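You operate a simulated robot arm through the tools that you are given. There is no shell and no other tool. Be economical: measure what you need, move in short steps, check, and stop when the job is done.

Carry out the task below with a simulated robot arm. There is one attempt and no reset: what you move stays moved.

TASK
Put one of the plastic plugs from the top of the beige drawer chest on top of the blue block.

It is judged by the outcome, as a careful person would: the job done as asked, and still so three seconds after it is handed in. It fails if anything else is knocked over, pushed out of place, dropped, spilled or broken.

THE ROBOT
A 7-joint arm with a two-finger parallel gripper, fixed in place. Base frame: the origin is at the foot of the arm, x ahead of it, y to its left, z up; the work surface is at about z = 0. Lengths are in m, angles in rad, forces in N, time in s.
With the tool pointing down near the work surface it reaches from about 0.24 to 0.62 m from the base axis. Its first joint turns from -1.152 to 1.152 rad. Payload 2.6 kg.
Tool frame: the origin (TCP) lies between the finger pads and is the grasp point; the fingertips stand 0.03 m ahead of it; z points along the fingers, y is the line along which they close. The gripper opens to 0.094 m. The fingers are 0.028 m wide and 0.01 m thick; the gripper's body (0.05 by 0.096 m) begins 0.055 m behind the TCP.
Orientation is that of the tool frame in the base frame, as a unit quaternion [x, y, z, w]. With the fingers straight down and closing along the base's y, the tool's x points along the base's -x, its y along +y and its z along -z.

THE INTERFACE
- The arm moves only by the tool step_arm. Its argument "rows" is one flat list of numbers, 7 for each row, row after row: the shift along the base's x, y, z in m, then the turn, a rotation vector about the base's x, y, z in rad, then the opening in per cent of the stroke, from 0 (shut) to 100 (fully open). In form: [tx, ty, tz, wx, wy, wz, grip, tx, ty, tz, wx, wy, wz, grip, ...]. A call has 1 to 20 rows; each row shifts and turns the commanded pose from where the row before left it. A row lasts 0.2 s, in which the tool goes at most 0.05 m and 0.15 rad; a call with a longer step from one row to the next is refused whole, and so is a gripper value outside its range. A pose out of reach is approached as far as the arm can. The call stops where the force on the tool passes 40 N (or 10 N more than at its start, if that is more) or the arm is blocked; 0.2 s more then pass. The fingers move at their own pace (about 0.072 m/s each) and stop on an object; they squeeze with about 25 N. The grip force told is the motor's: it shows also when the fingers shut on nothing. Time passes only in rows, and 0.2 s behind the last, so rows that do not move let the fingers close. It gives the time, the measured TCP pose, the force on the tool (base axes), the opening and the grip force at its end, in the units of the frame above (readings bear some noise), and new pictures: "views" is both (left out), scene, wrist or none.
- Cameras (640 x 400 px; columns grow to the right, rows downward): "scene" is fixed at [0.0414, 0.44, 0.5399]; the picture's right is [-0.63, -0.78, 0.00], its down [-0.54, 0.44, -0.72] and it looks along [0.56, -0.45, -0.70] (base axes); focal length 306 px, centre (320, 200). "wrist" rides on the gripper at [-0.037, 0, -0.058] in the tool frame; the picture's right is [0.00, -1.00, 0.00], its down [0.97, 0.00, -0.24] and it looks along [0.24, 0.00, 0.97] (tool axes); focal length 218 px, centre (320, 200).
- point_at(camera, pixels): there is no depth. For up to 12 entries [column, row, z] of the newest picture of that camera ("zoom" is the newest enlarged one), the place [x, y] in the base frame at which the ray of that pixel passes the height z, good to about 0.002 m, but the place of the scene camera against the robot may be out by one fixed shift of up to 0.018 m in any direction. No time passes.
- close_up(camera, box): a new picture of the part [left, top, right, bottom] of that camera's present view, enlarged. No time passes.
- finish_job(): hands the job in; it is judged then, once.

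Work in short steps. Measure before you move; look again where a grasp or a placing could have gone wrong, and mend it. You have 60 turns and 120 pictures in all, the two below and enlarged ones among them. Open the gripper and draw the arm clear of the work before you hand the job in, unless the task says otherwise; then end with one line.

The tools are called after "Call:" as name(argument=value, ...) on one line, values as JSON. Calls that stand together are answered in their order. step_arm: Moves the arm, as the interface text tells. Its arguments: {"type":"object","properties":{"rows":{"type":"array","items":{"type":"number"}},"views":{"type":"string","enum":["both","scene","wrist","none"]}},"required":["rows"]} The other tools are called the same way: point_at (camera, pixels) gives the place at which the rays of pixels pass given heights; close_up (camera, box) takes an enlarged picture of a part of a camera's view; finish_job () hands the job in.

At the start:

```text
clock: 0.0
tool_pos: [0.3024, 0.2182, 0.3204]
ee_rot: [0.001, 1.0, 0.0, 0.001]
ft_force: [0.2, 1.0, -0.9]
finger_gap: 0.094
grasp_force: 0.0
```

scene: 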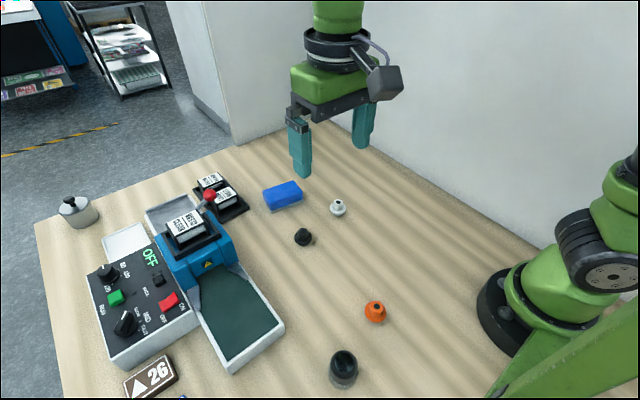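
wrist: 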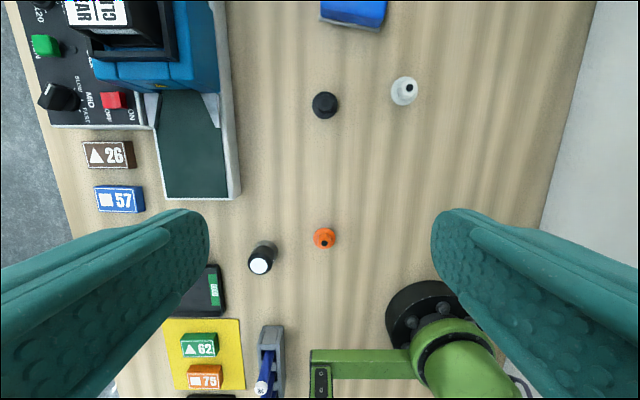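

The pictures show plug-like pieces (black at about (303,237), white (338,208), orange (375,311)) lying on the table, and no clear drawer chest. I'll enlarge both views to identify things.

Call:
close_up(camera="scene", box=[180, 150, 420, 400])

Call:
close_up(camera="wrist", box=[120, 180, 440, 400])

Call:
point_at(camera="wrist", pixels=[[325, 105, 0.01], [404, 90, 0.01], [325, 238, 0.01], [262, 258, 0.03], [353, 20, 0.02], [196, 290, 0], [205, 395, 0], [595, 5, 0]])

```text
1.60 times, centred on (300, 275) of scene
```

zoom: 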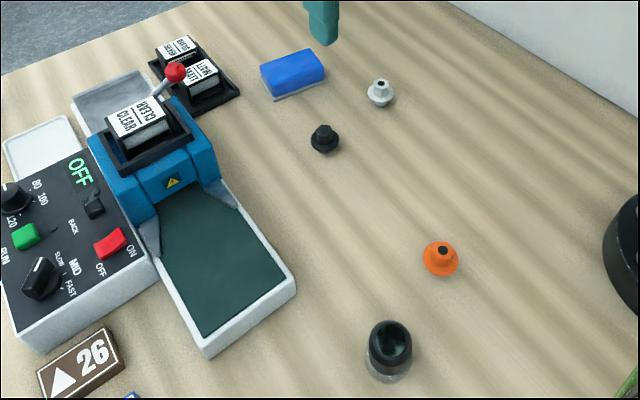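

```text
1.82 times, centred on (280, 290) of wrist
```

zoom: 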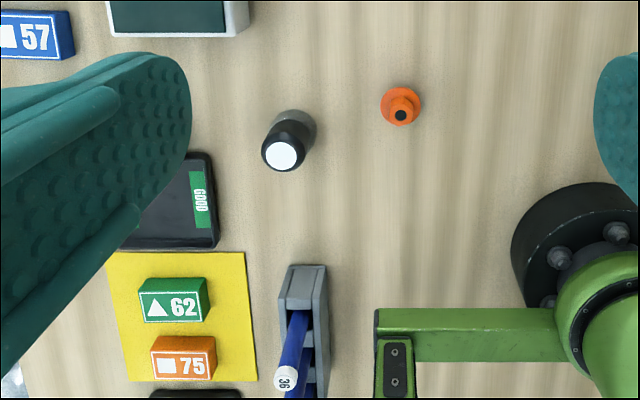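

```text
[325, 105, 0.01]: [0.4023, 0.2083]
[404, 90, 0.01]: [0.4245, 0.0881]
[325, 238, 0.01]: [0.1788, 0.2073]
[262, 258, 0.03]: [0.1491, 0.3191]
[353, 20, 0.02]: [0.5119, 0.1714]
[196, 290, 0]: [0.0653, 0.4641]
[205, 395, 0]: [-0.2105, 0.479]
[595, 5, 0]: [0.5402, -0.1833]
```

The black plug is at about (0.40, 0.21), the white at (0.42, 0.09), the block near (0.51, 0.17), but no drawer chest is identified. I'll raise and tilt the tool toward -y to look at the right side.

Call:
step_arm(rows=[0, -0.03, 0.02, -0.14, 0, 0, 100, 0, -0.03, 0.02, -0.14, 0, 0, 100, 0, -0.03, 0.02, -0.14, 0, 0, 100, 0, -0.03, 0, -0.14, 0, 0, 100, 0, -0.03, 0, -0.14, 0, 0, 100])

```text
clock: 1.2
tool_pos: [0.3005, 0.065, 0.3806]
ee_rot: [0.0, 0.939, -0.344, 0.0]
ft_force: [-0.4, -0.1, 1.1]
finger_gap: 0.094
grasp_force: 0.0
```

scene: 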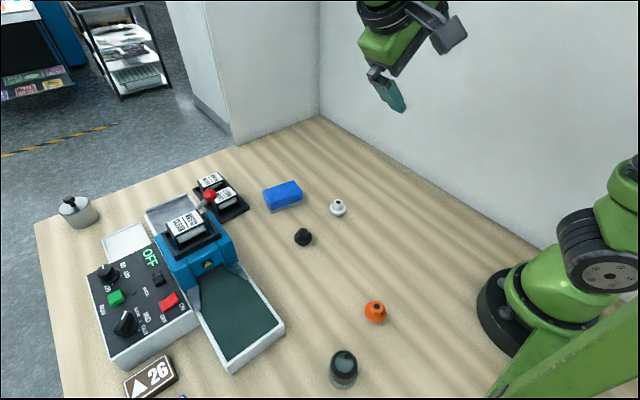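
wrist: 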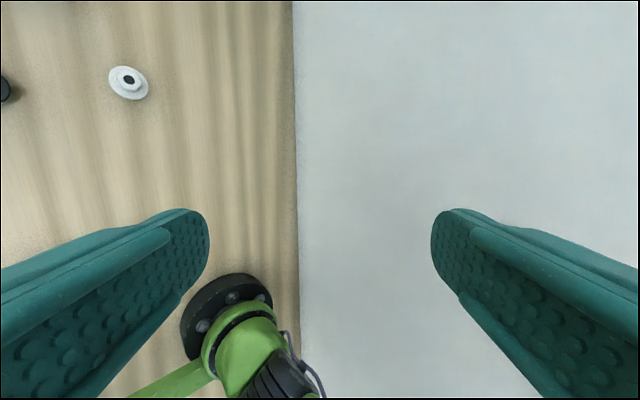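

Only a wall there. I'll tilt back the other way and look toward +y.

Call:
step_arm(rows=[0, 0.04, 0, 0.14, 0, 0, 100, 0, 0.04, 0, 0.14, 0, 0, 100, 0, 0.04, 0, 0.14, 0, 0, 100, 0, 0.04, 0, 0.14, 0, 0, 100, 0, 0.04, 0, 0.14, 0, 0, 100, 0, 0.02, 0, 0.14, 0, 0, 100, 0, 0, 0, 0.14, 0, 0, 100, 0, 0, 0, 0.14, 0, 0, 100, 0, 0, 0, 0.14, 0, 0, 100, 0, 0, 0, 0.14, 0, 0, 100])

```text
clock: 3.4
tool_pos: [0.3032, 0.2873, 0.3805]
ee_rot: [-0.001, 0.939, 0.343, 0.0]
ft_force: [0.3, 0.6, 0.6]
finger_gap: 0.0942
grasp_force: 0.1
```

scene: 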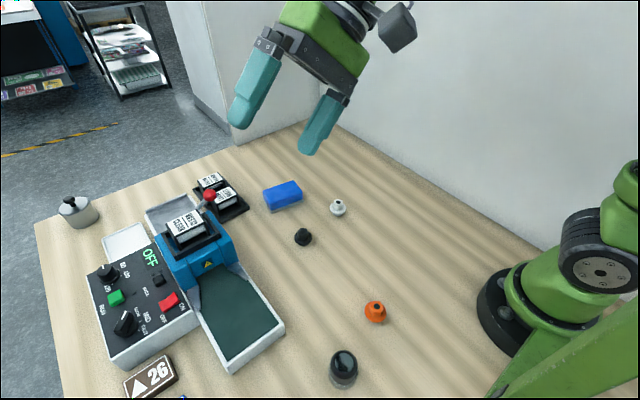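
wrist: 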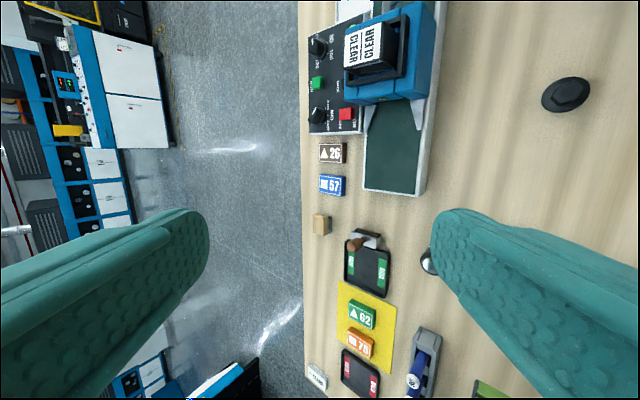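

A small tan box shows at (322,224) and a brown item at (360,240). I'll enlarge them.

Call:
close_up(camera="wrist", box=[296, 200, 456, 300])

Call:
close_up(camera="wrist", box=[290, 270, 498, 400])

Call:
point_at(camera="wrist", pixels=[[322, 224, 0.02], [365, 240, 0.02], [370, 260, 0], [568, 94, 0.01], [410, 380, 0.03], [315, 376, 0]])

```text
4.00 times, centred on (376, 250) of wrist
```

zoom: 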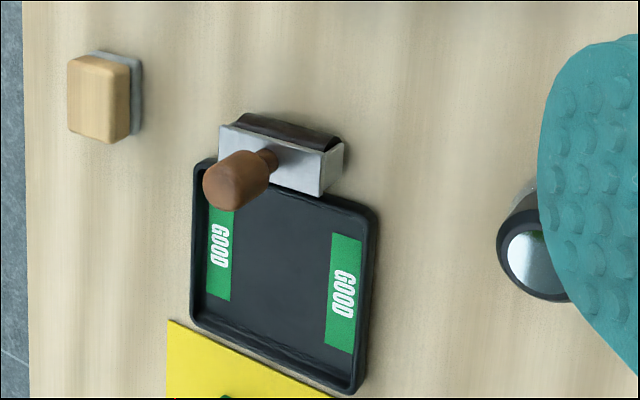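

```text
3.08 times, centred on (394, 335) of wrist
```

zoom: 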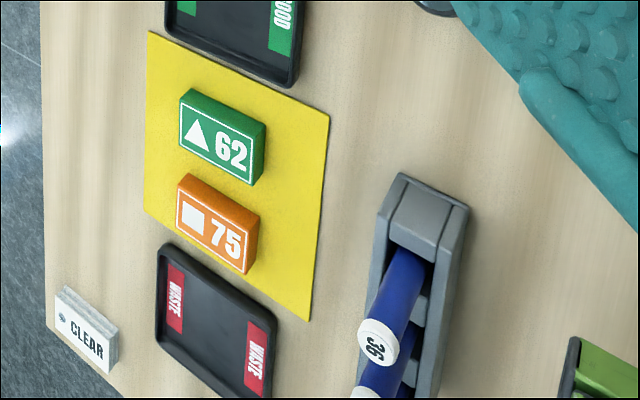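

```text
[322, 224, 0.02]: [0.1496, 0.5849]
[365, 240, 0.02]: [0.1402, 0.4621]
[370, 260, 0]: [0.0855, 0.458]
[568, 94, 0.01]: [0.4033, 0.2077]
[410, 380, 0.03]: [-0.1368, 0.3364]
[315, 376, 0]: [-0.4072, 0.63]
```

Nothing else within reach is a chest, and the three small flanged pieces stand on the beige worktop itself, so that must be the chest top. I'll level the tool and look straight down on the black and white ones.

Call:
step_arm(rows=[0.01, -0.02, -0.02, -0.14, 0, 0, 100, 0.01, -0.02, -0.02, -0.14, 0, 0, 100, 0.01, -0.02, -0.02, -0.14, 0, 0, 100, 0.01, -0.02, -0.03, -0.14, 0, 0, 100, 0.01, -0.02, -0.03, -0.14, 0, 0, 100, 0.02, -0.03, -0.03, 0, 0, 0, 100, 0.01, 0, -0.03, 0, 0, 0, 100])

Call:
close_up(camera="wrist", box=[200, 0, 520, 200])

Call:
close_up(camera="scene", box=[250, 170, 378, 250])

```text
clock: 5.0
tool_pos: [0.3843, 0.1589, 0.198]
ee_rot: [0.0, 1.0, 0.0, 0.001]
ft_force: [-0.2, 0.0, -0.3]
finger_gap: 0.0942
grasp_force: 0.1
```

scene: 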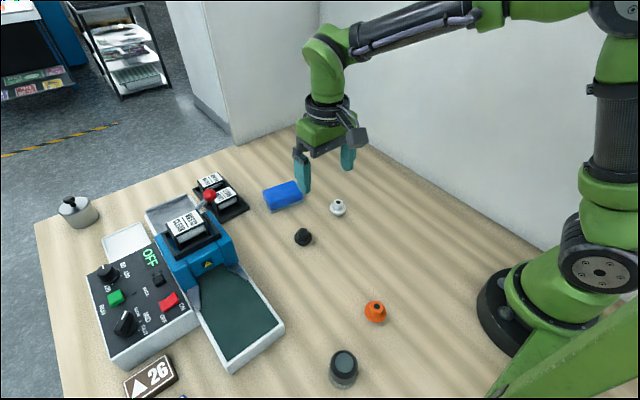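
wrist: 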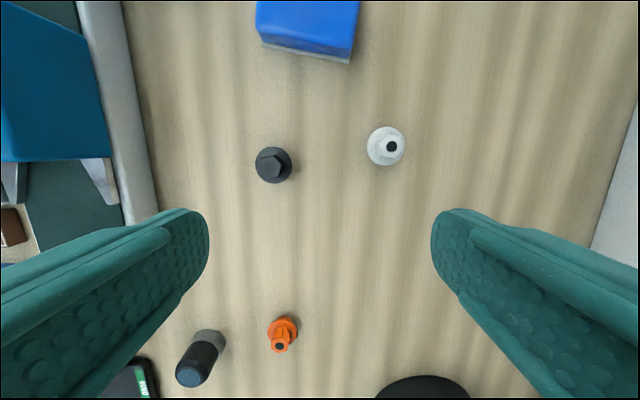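

```text
2.00 times, centred on (360, 100) of wrist
```

zoom: 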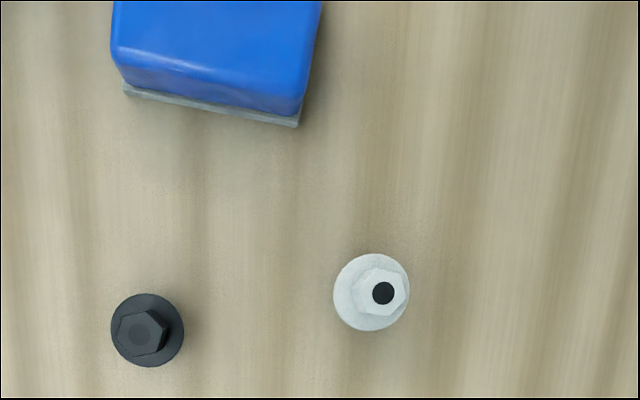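

```text
5.00 times, centred on (314, 210) of scene
```

zoom: 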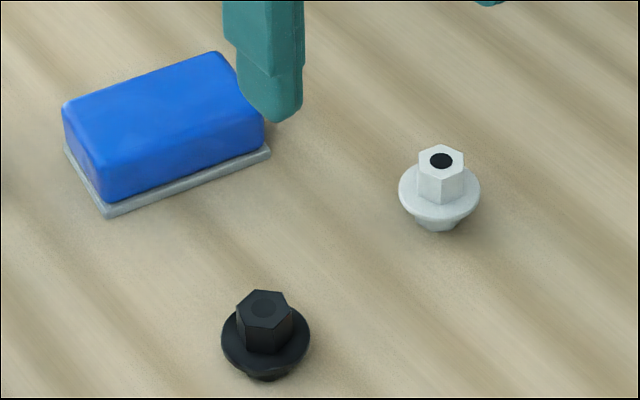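

The pieces are hex plugs with a flange. I'll go above the black one at about (0.403, 0.208) to see its hexagon's orientation.

Call:
step_arm(rows=[0.01, 0.025, -0.02, 0, 0, 0, 100, 0.01, 0.025, -0.025, 0, 0, 0, 100, 0, 0, 0, 0, 0, 0, 100], views="none")

Call:
close_up(camera="wrist", box=[240, 130, 400, 230])

Call:
close_up(camera="wrist", box=[160, 0, 480, 200])

```text
clock: 5.8
tool_pos: [0.4039, 0.2087, 0.1542]
ee_rot: [0.001, 1.0, -0.001, 0.0]
ft_force: [-0.3, 0.5, -0.2]
finger_gap: 0.0939
grasp_force: 0.0
```

```text
4.00 times, centred on (320, 180) of wrist
```

zoom: 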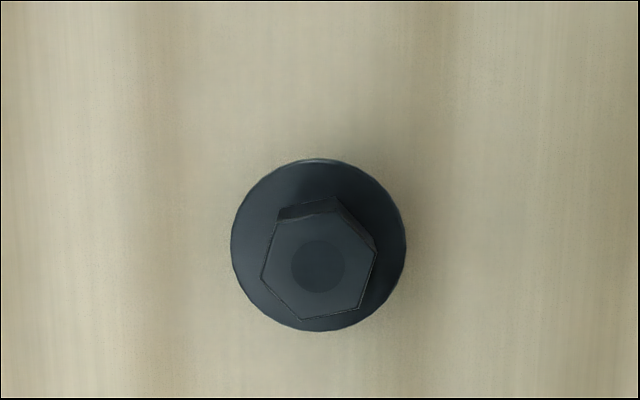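

```text
2.00 times, centred on (320, 100) of wrist
```

zoom: 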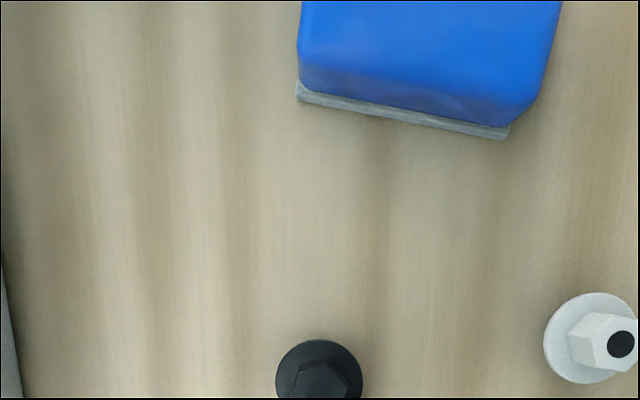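

The hexagon's flats call for turning the grip about -0.27 rad. The plug's centre is about (0.400, 0.209), its top about 0.034 and flange about 0.018. I'll turn, descend so the tips stop just above the flange, and look.

Call:
step_arm(rows=[-0.0036, 0.0005, -0.02, 0, 0, -0.135, 100, 0, 0, -0.03, 0, 0, -0.135, 100, 0, 0, -0.03, 0, 0, 0, 100, 0, 0, -0.023, 0, 0, 0, 60, 0, 0, 0, 0, 0, 0, 60])

Call:
close_up(camera="scene", box=[250, 170, 378, 250])

```text
clock: 7.0
tool_pos: [0.3979, 0.2087, 0.0514]
ee_rot: [0.135, 0.991, 0.0, 0.001]
ft_force: [-0.5, 0.3, 0.3]
finger_gap: 0.0563
grasp_force: 0.0
```

scene: 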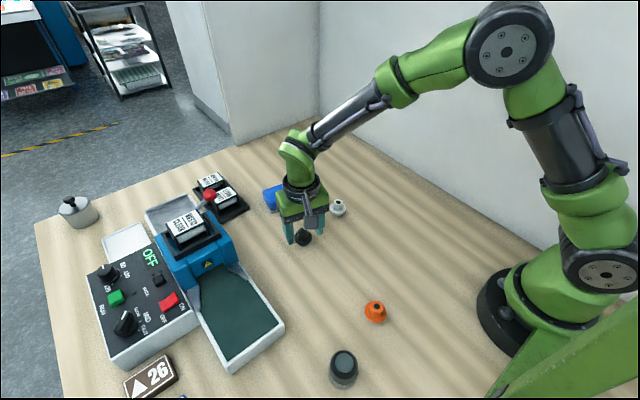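
wrist: 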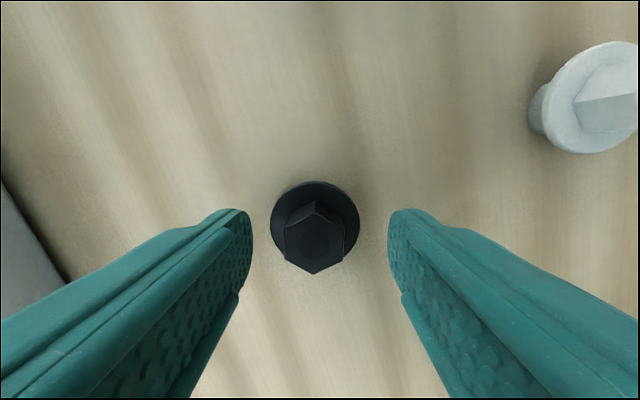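

```text
5.00 times, centred on (314, 210) of scene
```

zoom: 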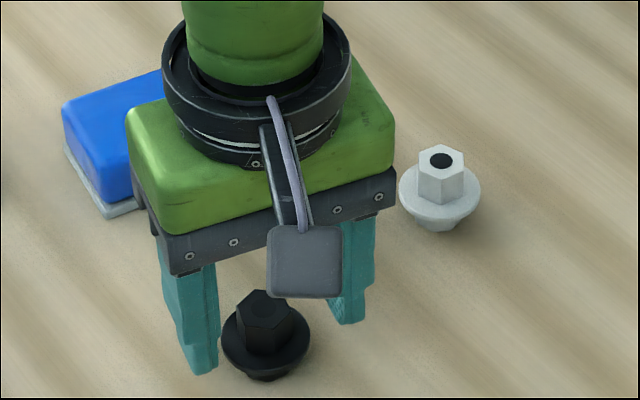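

The hexagon is centred between the fingers (315,245), about 2 mm left. I'll correct that, lower 3 mm and close.

Call:
step_arm(rows=[0.0005, 0.0018, -0.003, 0, 0, 0, 60, 0, 0, 0, 0, 0, 0, 30, 0, 0, 0, 0, 0, 0, 0, 0, 0, 0, 0, 0, 0, 0, 0, 0, 0, 0, 0, 0, 0])

Call:
close_up(camera="scene", box=[250, 170, 378, 250])

```text
clock: 8.2
tool_pos: [0.3985, 0.2117, 0.0495]
ee_rot: [0.135, 0.991, 0.0, 0.001]
ft_force: [0.5, 1.2, 2.5]
finger_gap: 0.0306
grasp_force: 25.1
```

scene: 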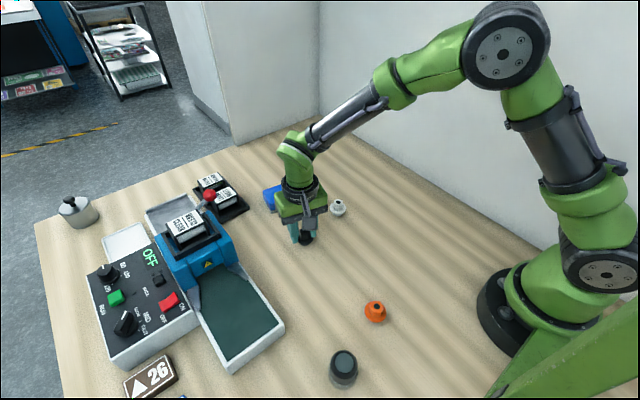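
wrist: 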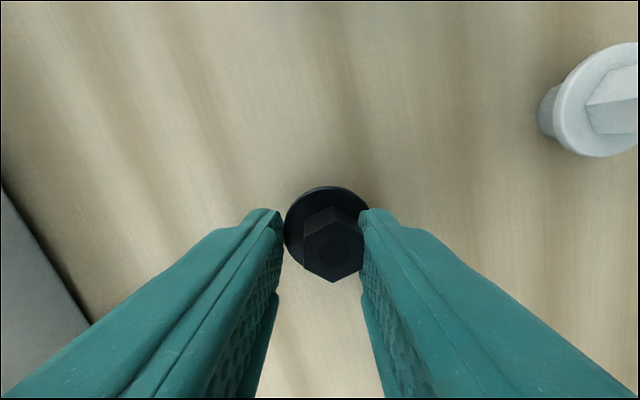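

```text
5.00 times, centred on (314, 210) of scene
```

zoom: 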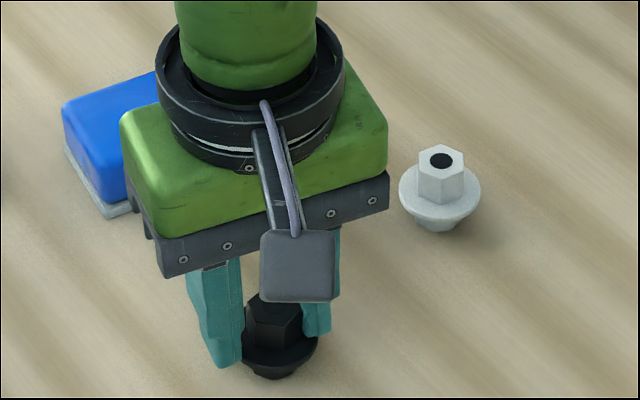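

The gap of 0.0306 means the left finger is on the flange rim and the right on the hexagon. I'll open, rise 5 mm and check.

Call:
step_arm(rows=[0, 0, 0, 0, 0, 0, 50, 0, 0, 0, 0, 0, 0, 50, 0, 0, 0.005, 0, 0, 0, 50, 0, 0, 0, 0, 0, 0, 50])

Call:
close_up(camera="wrist", box=[240, 170, 400, 270])

Call:
close_up(camera="scene", box=[270, 210, 334, 250])

```text
clock: 9.2
tool_pos: [0.3992, 0.2104, 0.0542]
ee_rot: [0.134, 0.991, 0.0, 0.0]
ft_force: [1.4, 0.1, -0.1]
finger_gap: 0.0467
grasp_force: 0.0
```

scene: 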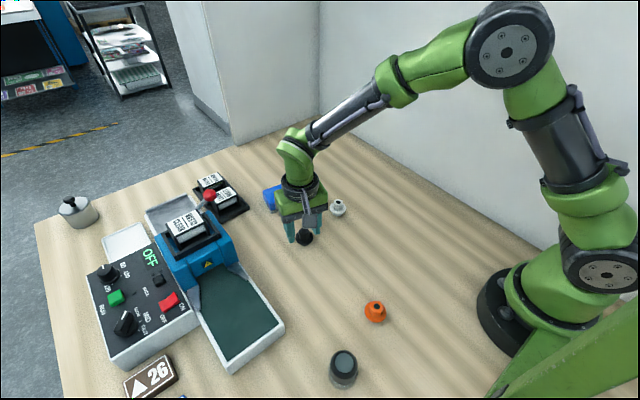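
wrist: 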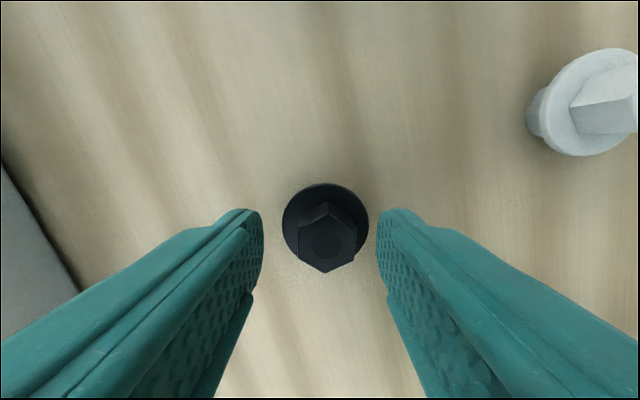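

```text
4.00 times, centred on (320, 220) of wrist
```

zoom: 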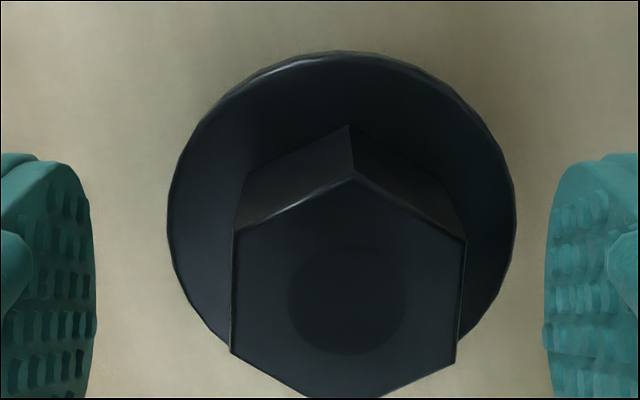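

```text
10.00 times, centred on (302, 230) of scene
```

zoom: 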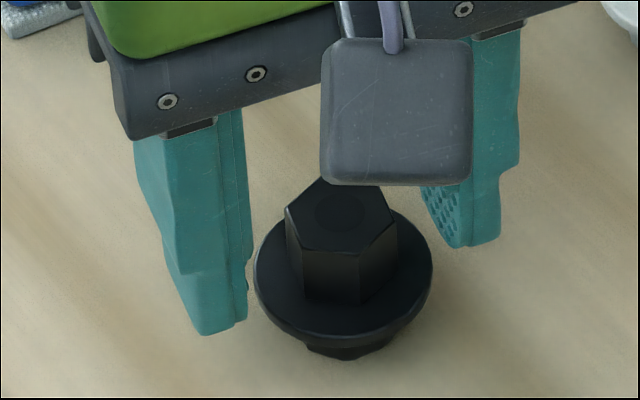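

The plug stands upright and undisturbed; the tips are now above the flange. I'll centre by about 1 mm and close again.

Call:
step_arm(rows=[0.0008, -0.0012, 0, 0, 0, 0, 50, 0, 0, 0, 0, 0, 0, 25, 0, 0, 0, 0, 0, 0, 0, 0, 0, 0, 0, 0, 0, 0, 0, 0, 0, 0, 0, 0, 0])

Call:
close_up(camera="scene", box=[270, 210, 334, 250])

```text
clock: 10.4
tool_pos: [0.4002, 0.209, 0.0542]
ee_rot: [0.134, 0.991, 0.0, 0.001]
ft_force: [-0.5, -1.2, 1.9]
finger_gap: 0.0199
grasp_force: 25.0
```

scene: 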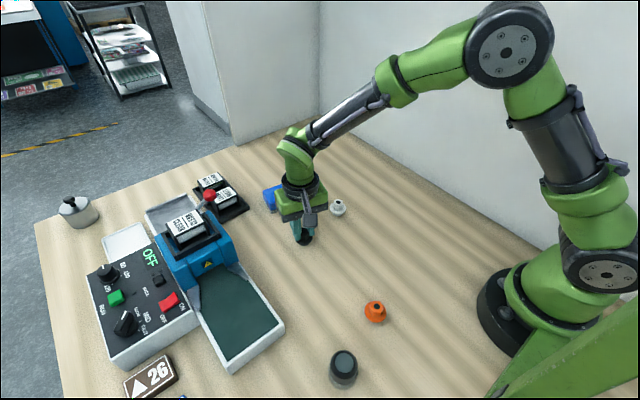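
wrist: 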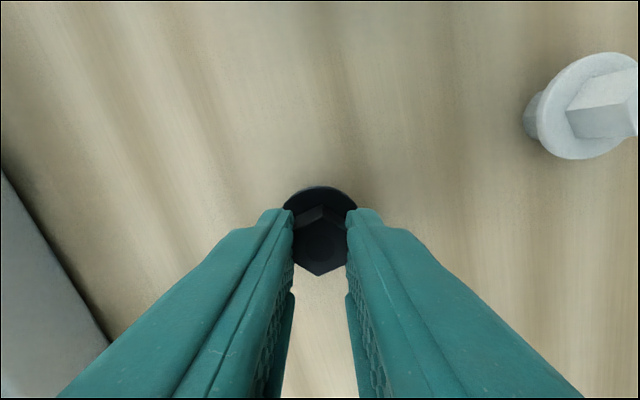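

```text
10.00 times, centred on (302, 230) of scene
```

zoom: 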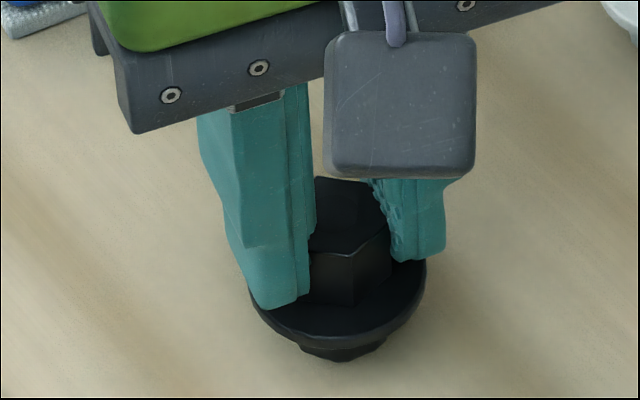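

Both fingers are on the hexagon's flats (gap 0.0199). I'll lift straight up and a little back, so that the block is visible.

Call:
step_arm(rows=[0, 0, 0.02, 0, 0, 0, 0, 0, 0, 0.03, 0, 0, 0, 0, 0, 0, 0.04, 0, 0, 0, 0, 0, 0, 0.04, 0, 0, 0, 0, 0, 0, 0, 0, 0, 0, 0])

Call:
close_up(camera="scene", box=[250, 130, 378, 210])

```text
clock: 11.6
tool_pos: [0.4005, 0.2092, 0.1838]
ee_rot: [0.134, 0.991, 0.0, 0.0]
ft_force: [-0.6, 0.3, -1.3]
finger_gap: 0.0199
grasp_force: 24.9
```

scene: 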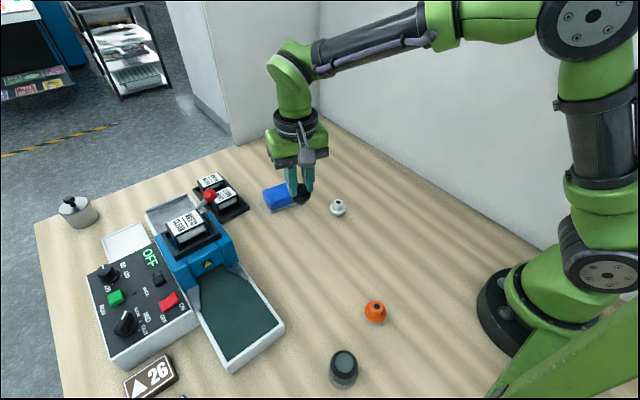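
wrist: 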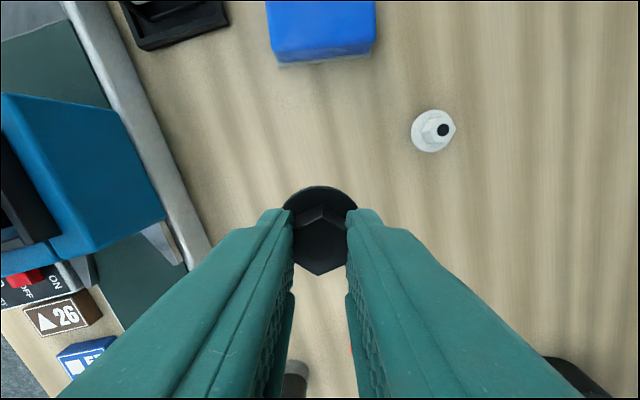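

```text
5.00 times, centred on (314, 170) of scene
```

zoom: 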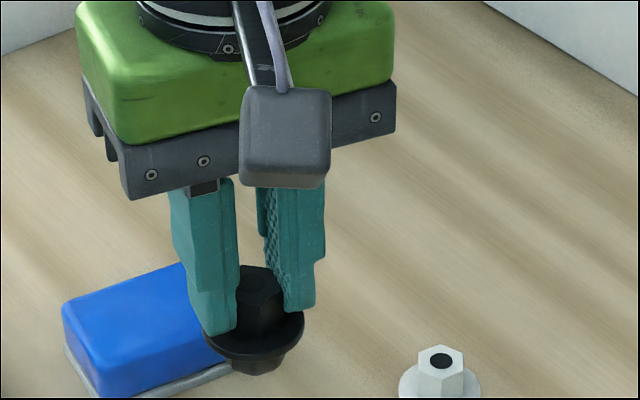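

The plug is held upright. I'll move up and forward a little to see the entire block in the wrist view.

Call:
step_arm(rows=[0.03, -0.01, 0.02, 0, 0, 0, 0, 0.02, -0.01, 0.01, 0, 0, 0, 0, 0, 0, 0, 0, 0, 0, 0], views="wrist")

Call:
close_up(camera="wrist", box=[220, 0, 476, 160])

```text
clock: 12.4
tool_pos: [0.449, 0.1864, 0.2138]
ee_rot: [0.134, 0.991, 0.0, 0.0]
ft_force: [-0.1, -0.2, 0.0]
finger_gap: 0.0199
grasp_force: 24.5
```

wrist: 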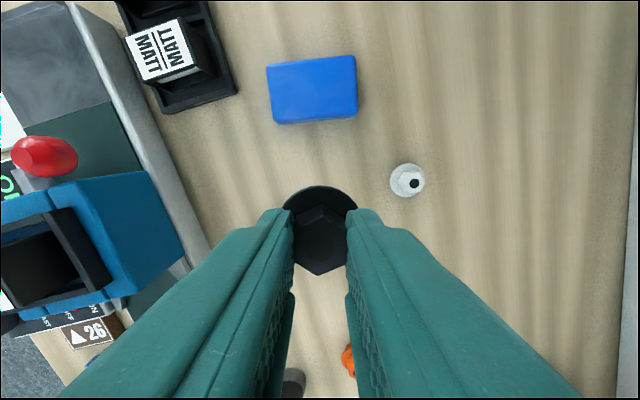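

```text
2.50 times, centred on (348, 80) of wrist
```

zoom: 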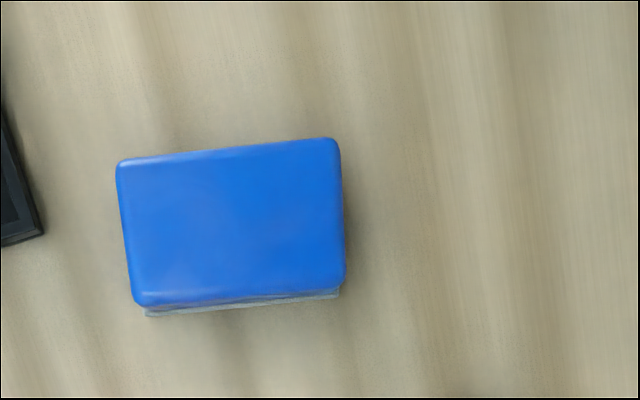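

Call:
point_at(camera="zoom", pixels=[[117, 163, 0.03], [337, 140, 0.03], [345, 282, 0.03], [138, 298, 0.03], [233, 220, 0.02], [233, 220, 0.03], [233, 220, 0.04], [146, 317, 0], [341, 297, 0]])

Call:
close_up(camera="scene", box=[250, 165, 314, 215])

```text
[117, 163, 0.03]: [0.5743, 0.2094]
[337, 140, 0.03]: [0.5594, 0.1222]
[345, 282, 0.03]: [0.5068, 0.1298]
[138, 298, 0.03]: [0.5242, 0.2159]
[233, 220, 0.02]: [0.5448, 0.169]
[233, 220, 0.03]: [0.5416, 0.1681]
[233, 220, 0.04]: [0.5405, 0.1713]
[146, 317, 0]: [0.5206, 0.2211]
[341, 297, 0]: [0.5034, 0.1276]
```

```text
8.00 times, centred on (282, 190) of scene
```

zoom: 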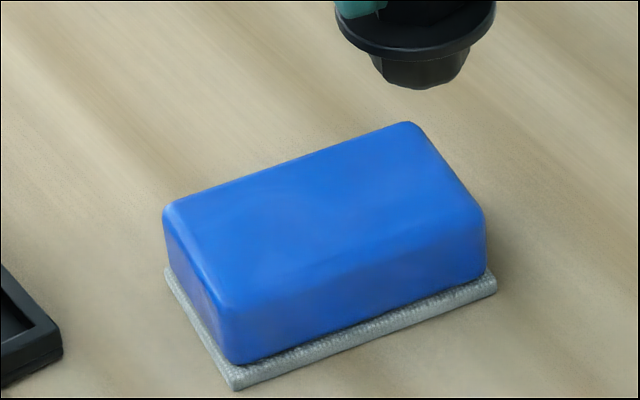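

The block's top is centred near (0.541, 0.169), about 0.033 high, 0.09 x 0.055 in size. The plug's foot is 0.054 below the TCP. I'll move above it and down to TCP z 0.105.

Call:
step_arm(rows=[0.046, -0.009, 0, 0, 0, 0, 0, 0.046, -0.0084, 0, 0, 0, 0, 0, 0, 0, -0.04, 0, 0, 0, 0, 0, 0, -0.04, 0, 0, 0, 0, 0, 0, -0.029, 0, 0, 0, 0, 0, 0, 0, 0, 0, 0, 0])

Call:
close_up(camera="scene", box=[218, 130, 346, 230])

```text
clock: 13.8
tool_pos: [0.5404, 0.1706, 0.1054]
ee_rot: [0.134, 0.991, -0.001, 0.0]
ft_force: [0.1, 0.0, -0.4]
finger_gap: 0.0199
grasp_force: 25.2
```

scene: 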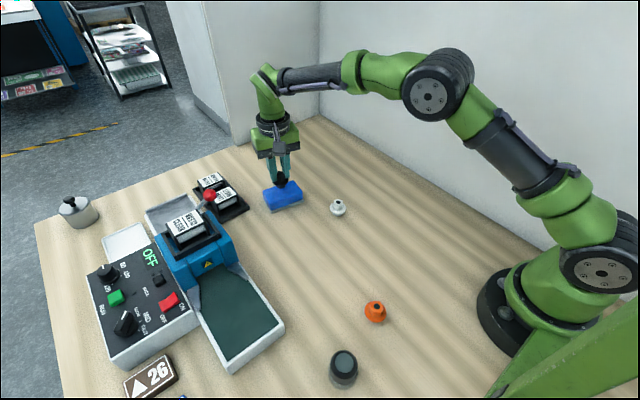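
wrist: 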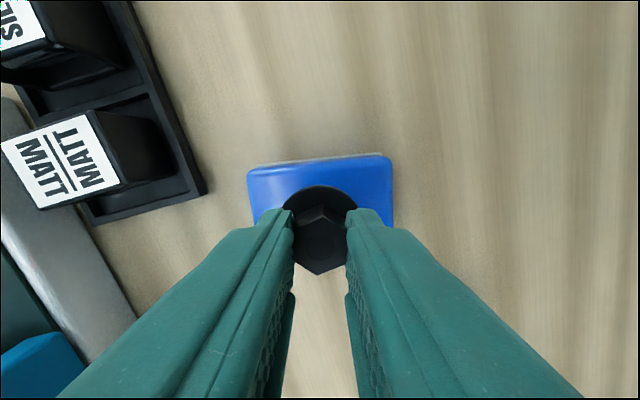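

```text
4.00 times, centred on (282, 180) of scene
```

zoom: 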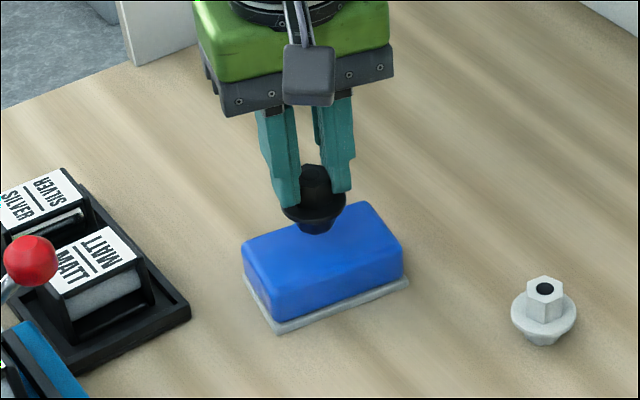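

The plug is centred over the block. I'll descend gently to about 0.090 and read the force.

Call:
step_arm(rows=[0, 0, -0.005, 0, 0, 0, 0, 0, 0, -0.005, 0, 0, 0, 0, 0, 0, -0.005, 0, 0, 0, 0, 0, 0, 0, 0, 0, 0, 0], views="none")

Call:
close_up(camera="scene", box=[250, 165, 314, 215])

```text
clock: 14.8
tool_pos: [0.541, 0.1711, 0.0913]
ee_rot: [0.134, 0.991, 0.0, 0.0]
ft_force: [-1.5, 0.2, 0.9]
finger_gap: 0.0198
grasp_force: 24.8
```

```text
8.00 times, centred on (282, 190) of scene
```

zoom: 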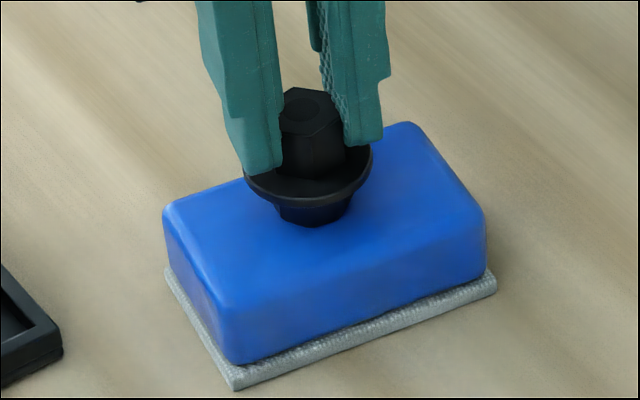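

Almost touching; no clear contact force yet. Lowering in 1.5 mm steps.

Call:
step_arm(rows=[0, 0, -0.0015, 0, 0, 0, 0, 0, 0, -0.0015, 0, 0, 0, 0], views="none")

```text
clock: 15.4
tool_pos: [0.5428, 0.1729, 0.091]
ee_rot: [0.135, 0.991, 0.002, 0.002]
ft_force: [-5.2, -0.9, 21.4]
finger_gap: 0.0202
grasp_force: 24.8
```

Contact: 21 N up at z 0.091. I'll ease up 2 mm and look.

Call:
step_arm(rows=[0, 0, 0.0022, 0, 0, 0, 0, 0, 0, 0, 0, 0, 0, 0], views="none")

Call:
close_up(camera="scene", box=[250, 165, 314, 215])

```text
clock: 16.0
tool_pos: [0.5422, 0.1717, 0.0899]
ee_rot: [0.134, 0.991, 0.001, 0.002]
ft_force: [4.9, 2.9, 15.1]
finger_gap: 0.0199
grasp_force: 24.5
```

```text
8.00 times, centred on (282, 190) of scene
```

zoom: 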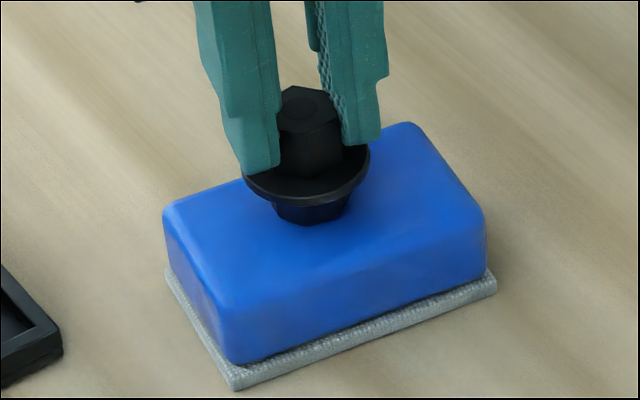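

The plug is resting flat on the block with some preload left. I'll ease another 1 mm, then open partway.

Call:
step_arm(rows=[0, 0, 0.001, 0, 0, 0, 0, 0, 0, 0, 0, 0, 0, 0, 0, 0, 0, 0, 0, 0, 25, 0, 0, 0, 0, 0, 0, 45, 0, 0, 0, 0, 0, 0, 60, 0, 0, 0, 0, 0, 0, 60])

Call:
close_up(camera="scene", box=[250, 165, 314, 215])

```text
clock: 17.4
tool_pos: [0.5422, 0.1712, 0.0901]
ee_rot: [0.134, 0.991, -0.001, 0.001]
ft_force: [0.0, 0.5, 0.0]
finger_gap: 0.0561
grasp_force: 0.1
```

scene: 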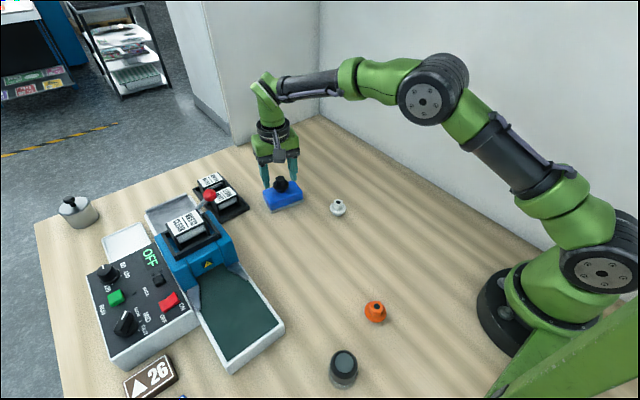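
wrist: 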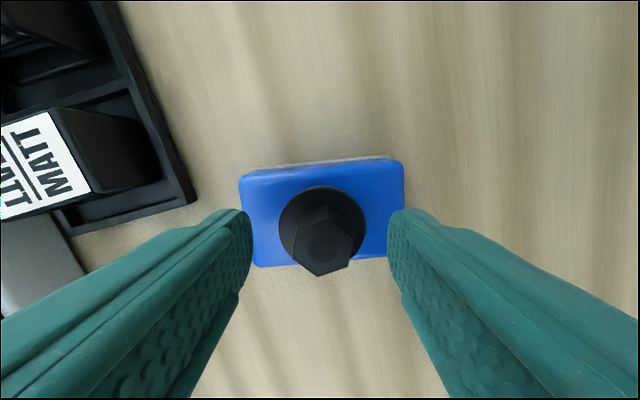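

```text
8.00 times, centred on (282, 190) of scene
```

zoom: 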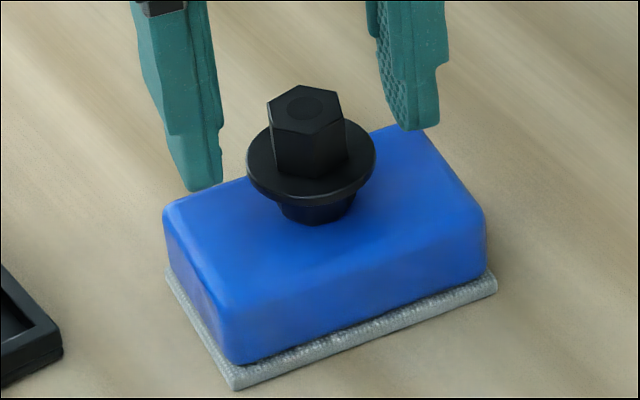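

The plug stands on the block, released. I'll rise straight up, draw back, and check that it stays put.

Call:
step_arm(rows=[0, 0, 0.02, 0, 0, 0, 60, 0, 0, 0.04, 0, 0, 0, 60, 0, 0, 0.04, 0, 0, 0, 80, 0, 0, 0.04, 0, 0, 0, 100, -0.04, 0, 0.02, 0, 0, 0, 100, -0.04, 0, 0, 0, 0, 0, 100, -0.04, 0, 0, 0, 0, 0, 100, 0, 0, 0, 0, 0, 0, 100, 0, 0, 0, 0, 0, 0, 100, 0, 0, 0, 0, 0, 0, 100, 0, 0, 0, 0, 0, 0, 100])

Call:
close_up(camera="scene", box=[250, 165, 314, 215])

```text
clock: 19.8
tool_pos: [0.4239, 0.1721, 0.2496]
ee_rot: [0.134, 0.991, 0.0, 0.0]
ft_force: [-0.3, -0.4, 0.7]
finger_gap: 0.094
grasp_force: 0.1
```

scene: 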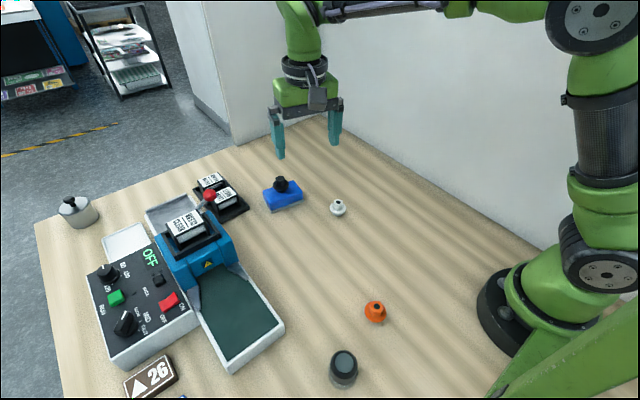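
wrist: 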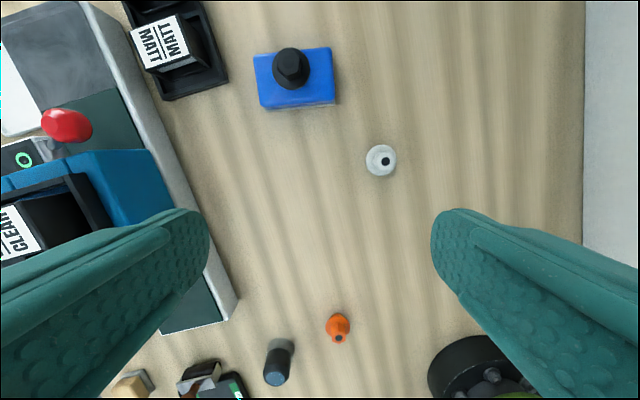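

```text
8.00 times, centred on (282, 190) of scene
```

zoom: 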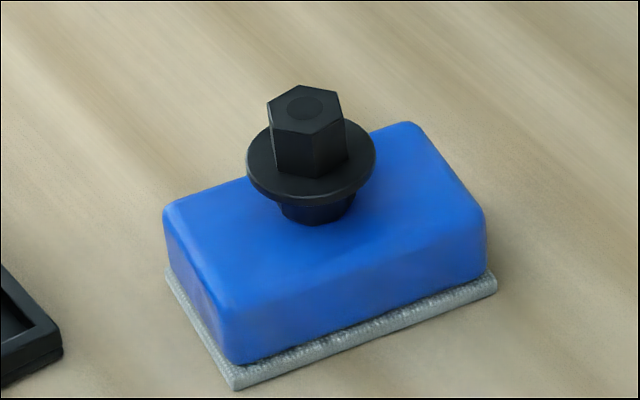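

The plug stands steadily on the block, everything else is in place, and the arm is clear with the gripper open. Handing in.

Call:
finish_job()

```text
The job is handed in.
```

The black plug is standing upright on top of the blue block and nothing else was moved; I saw no separate drawer chest, so I treated the beige worktop holding the three plugs as its top.
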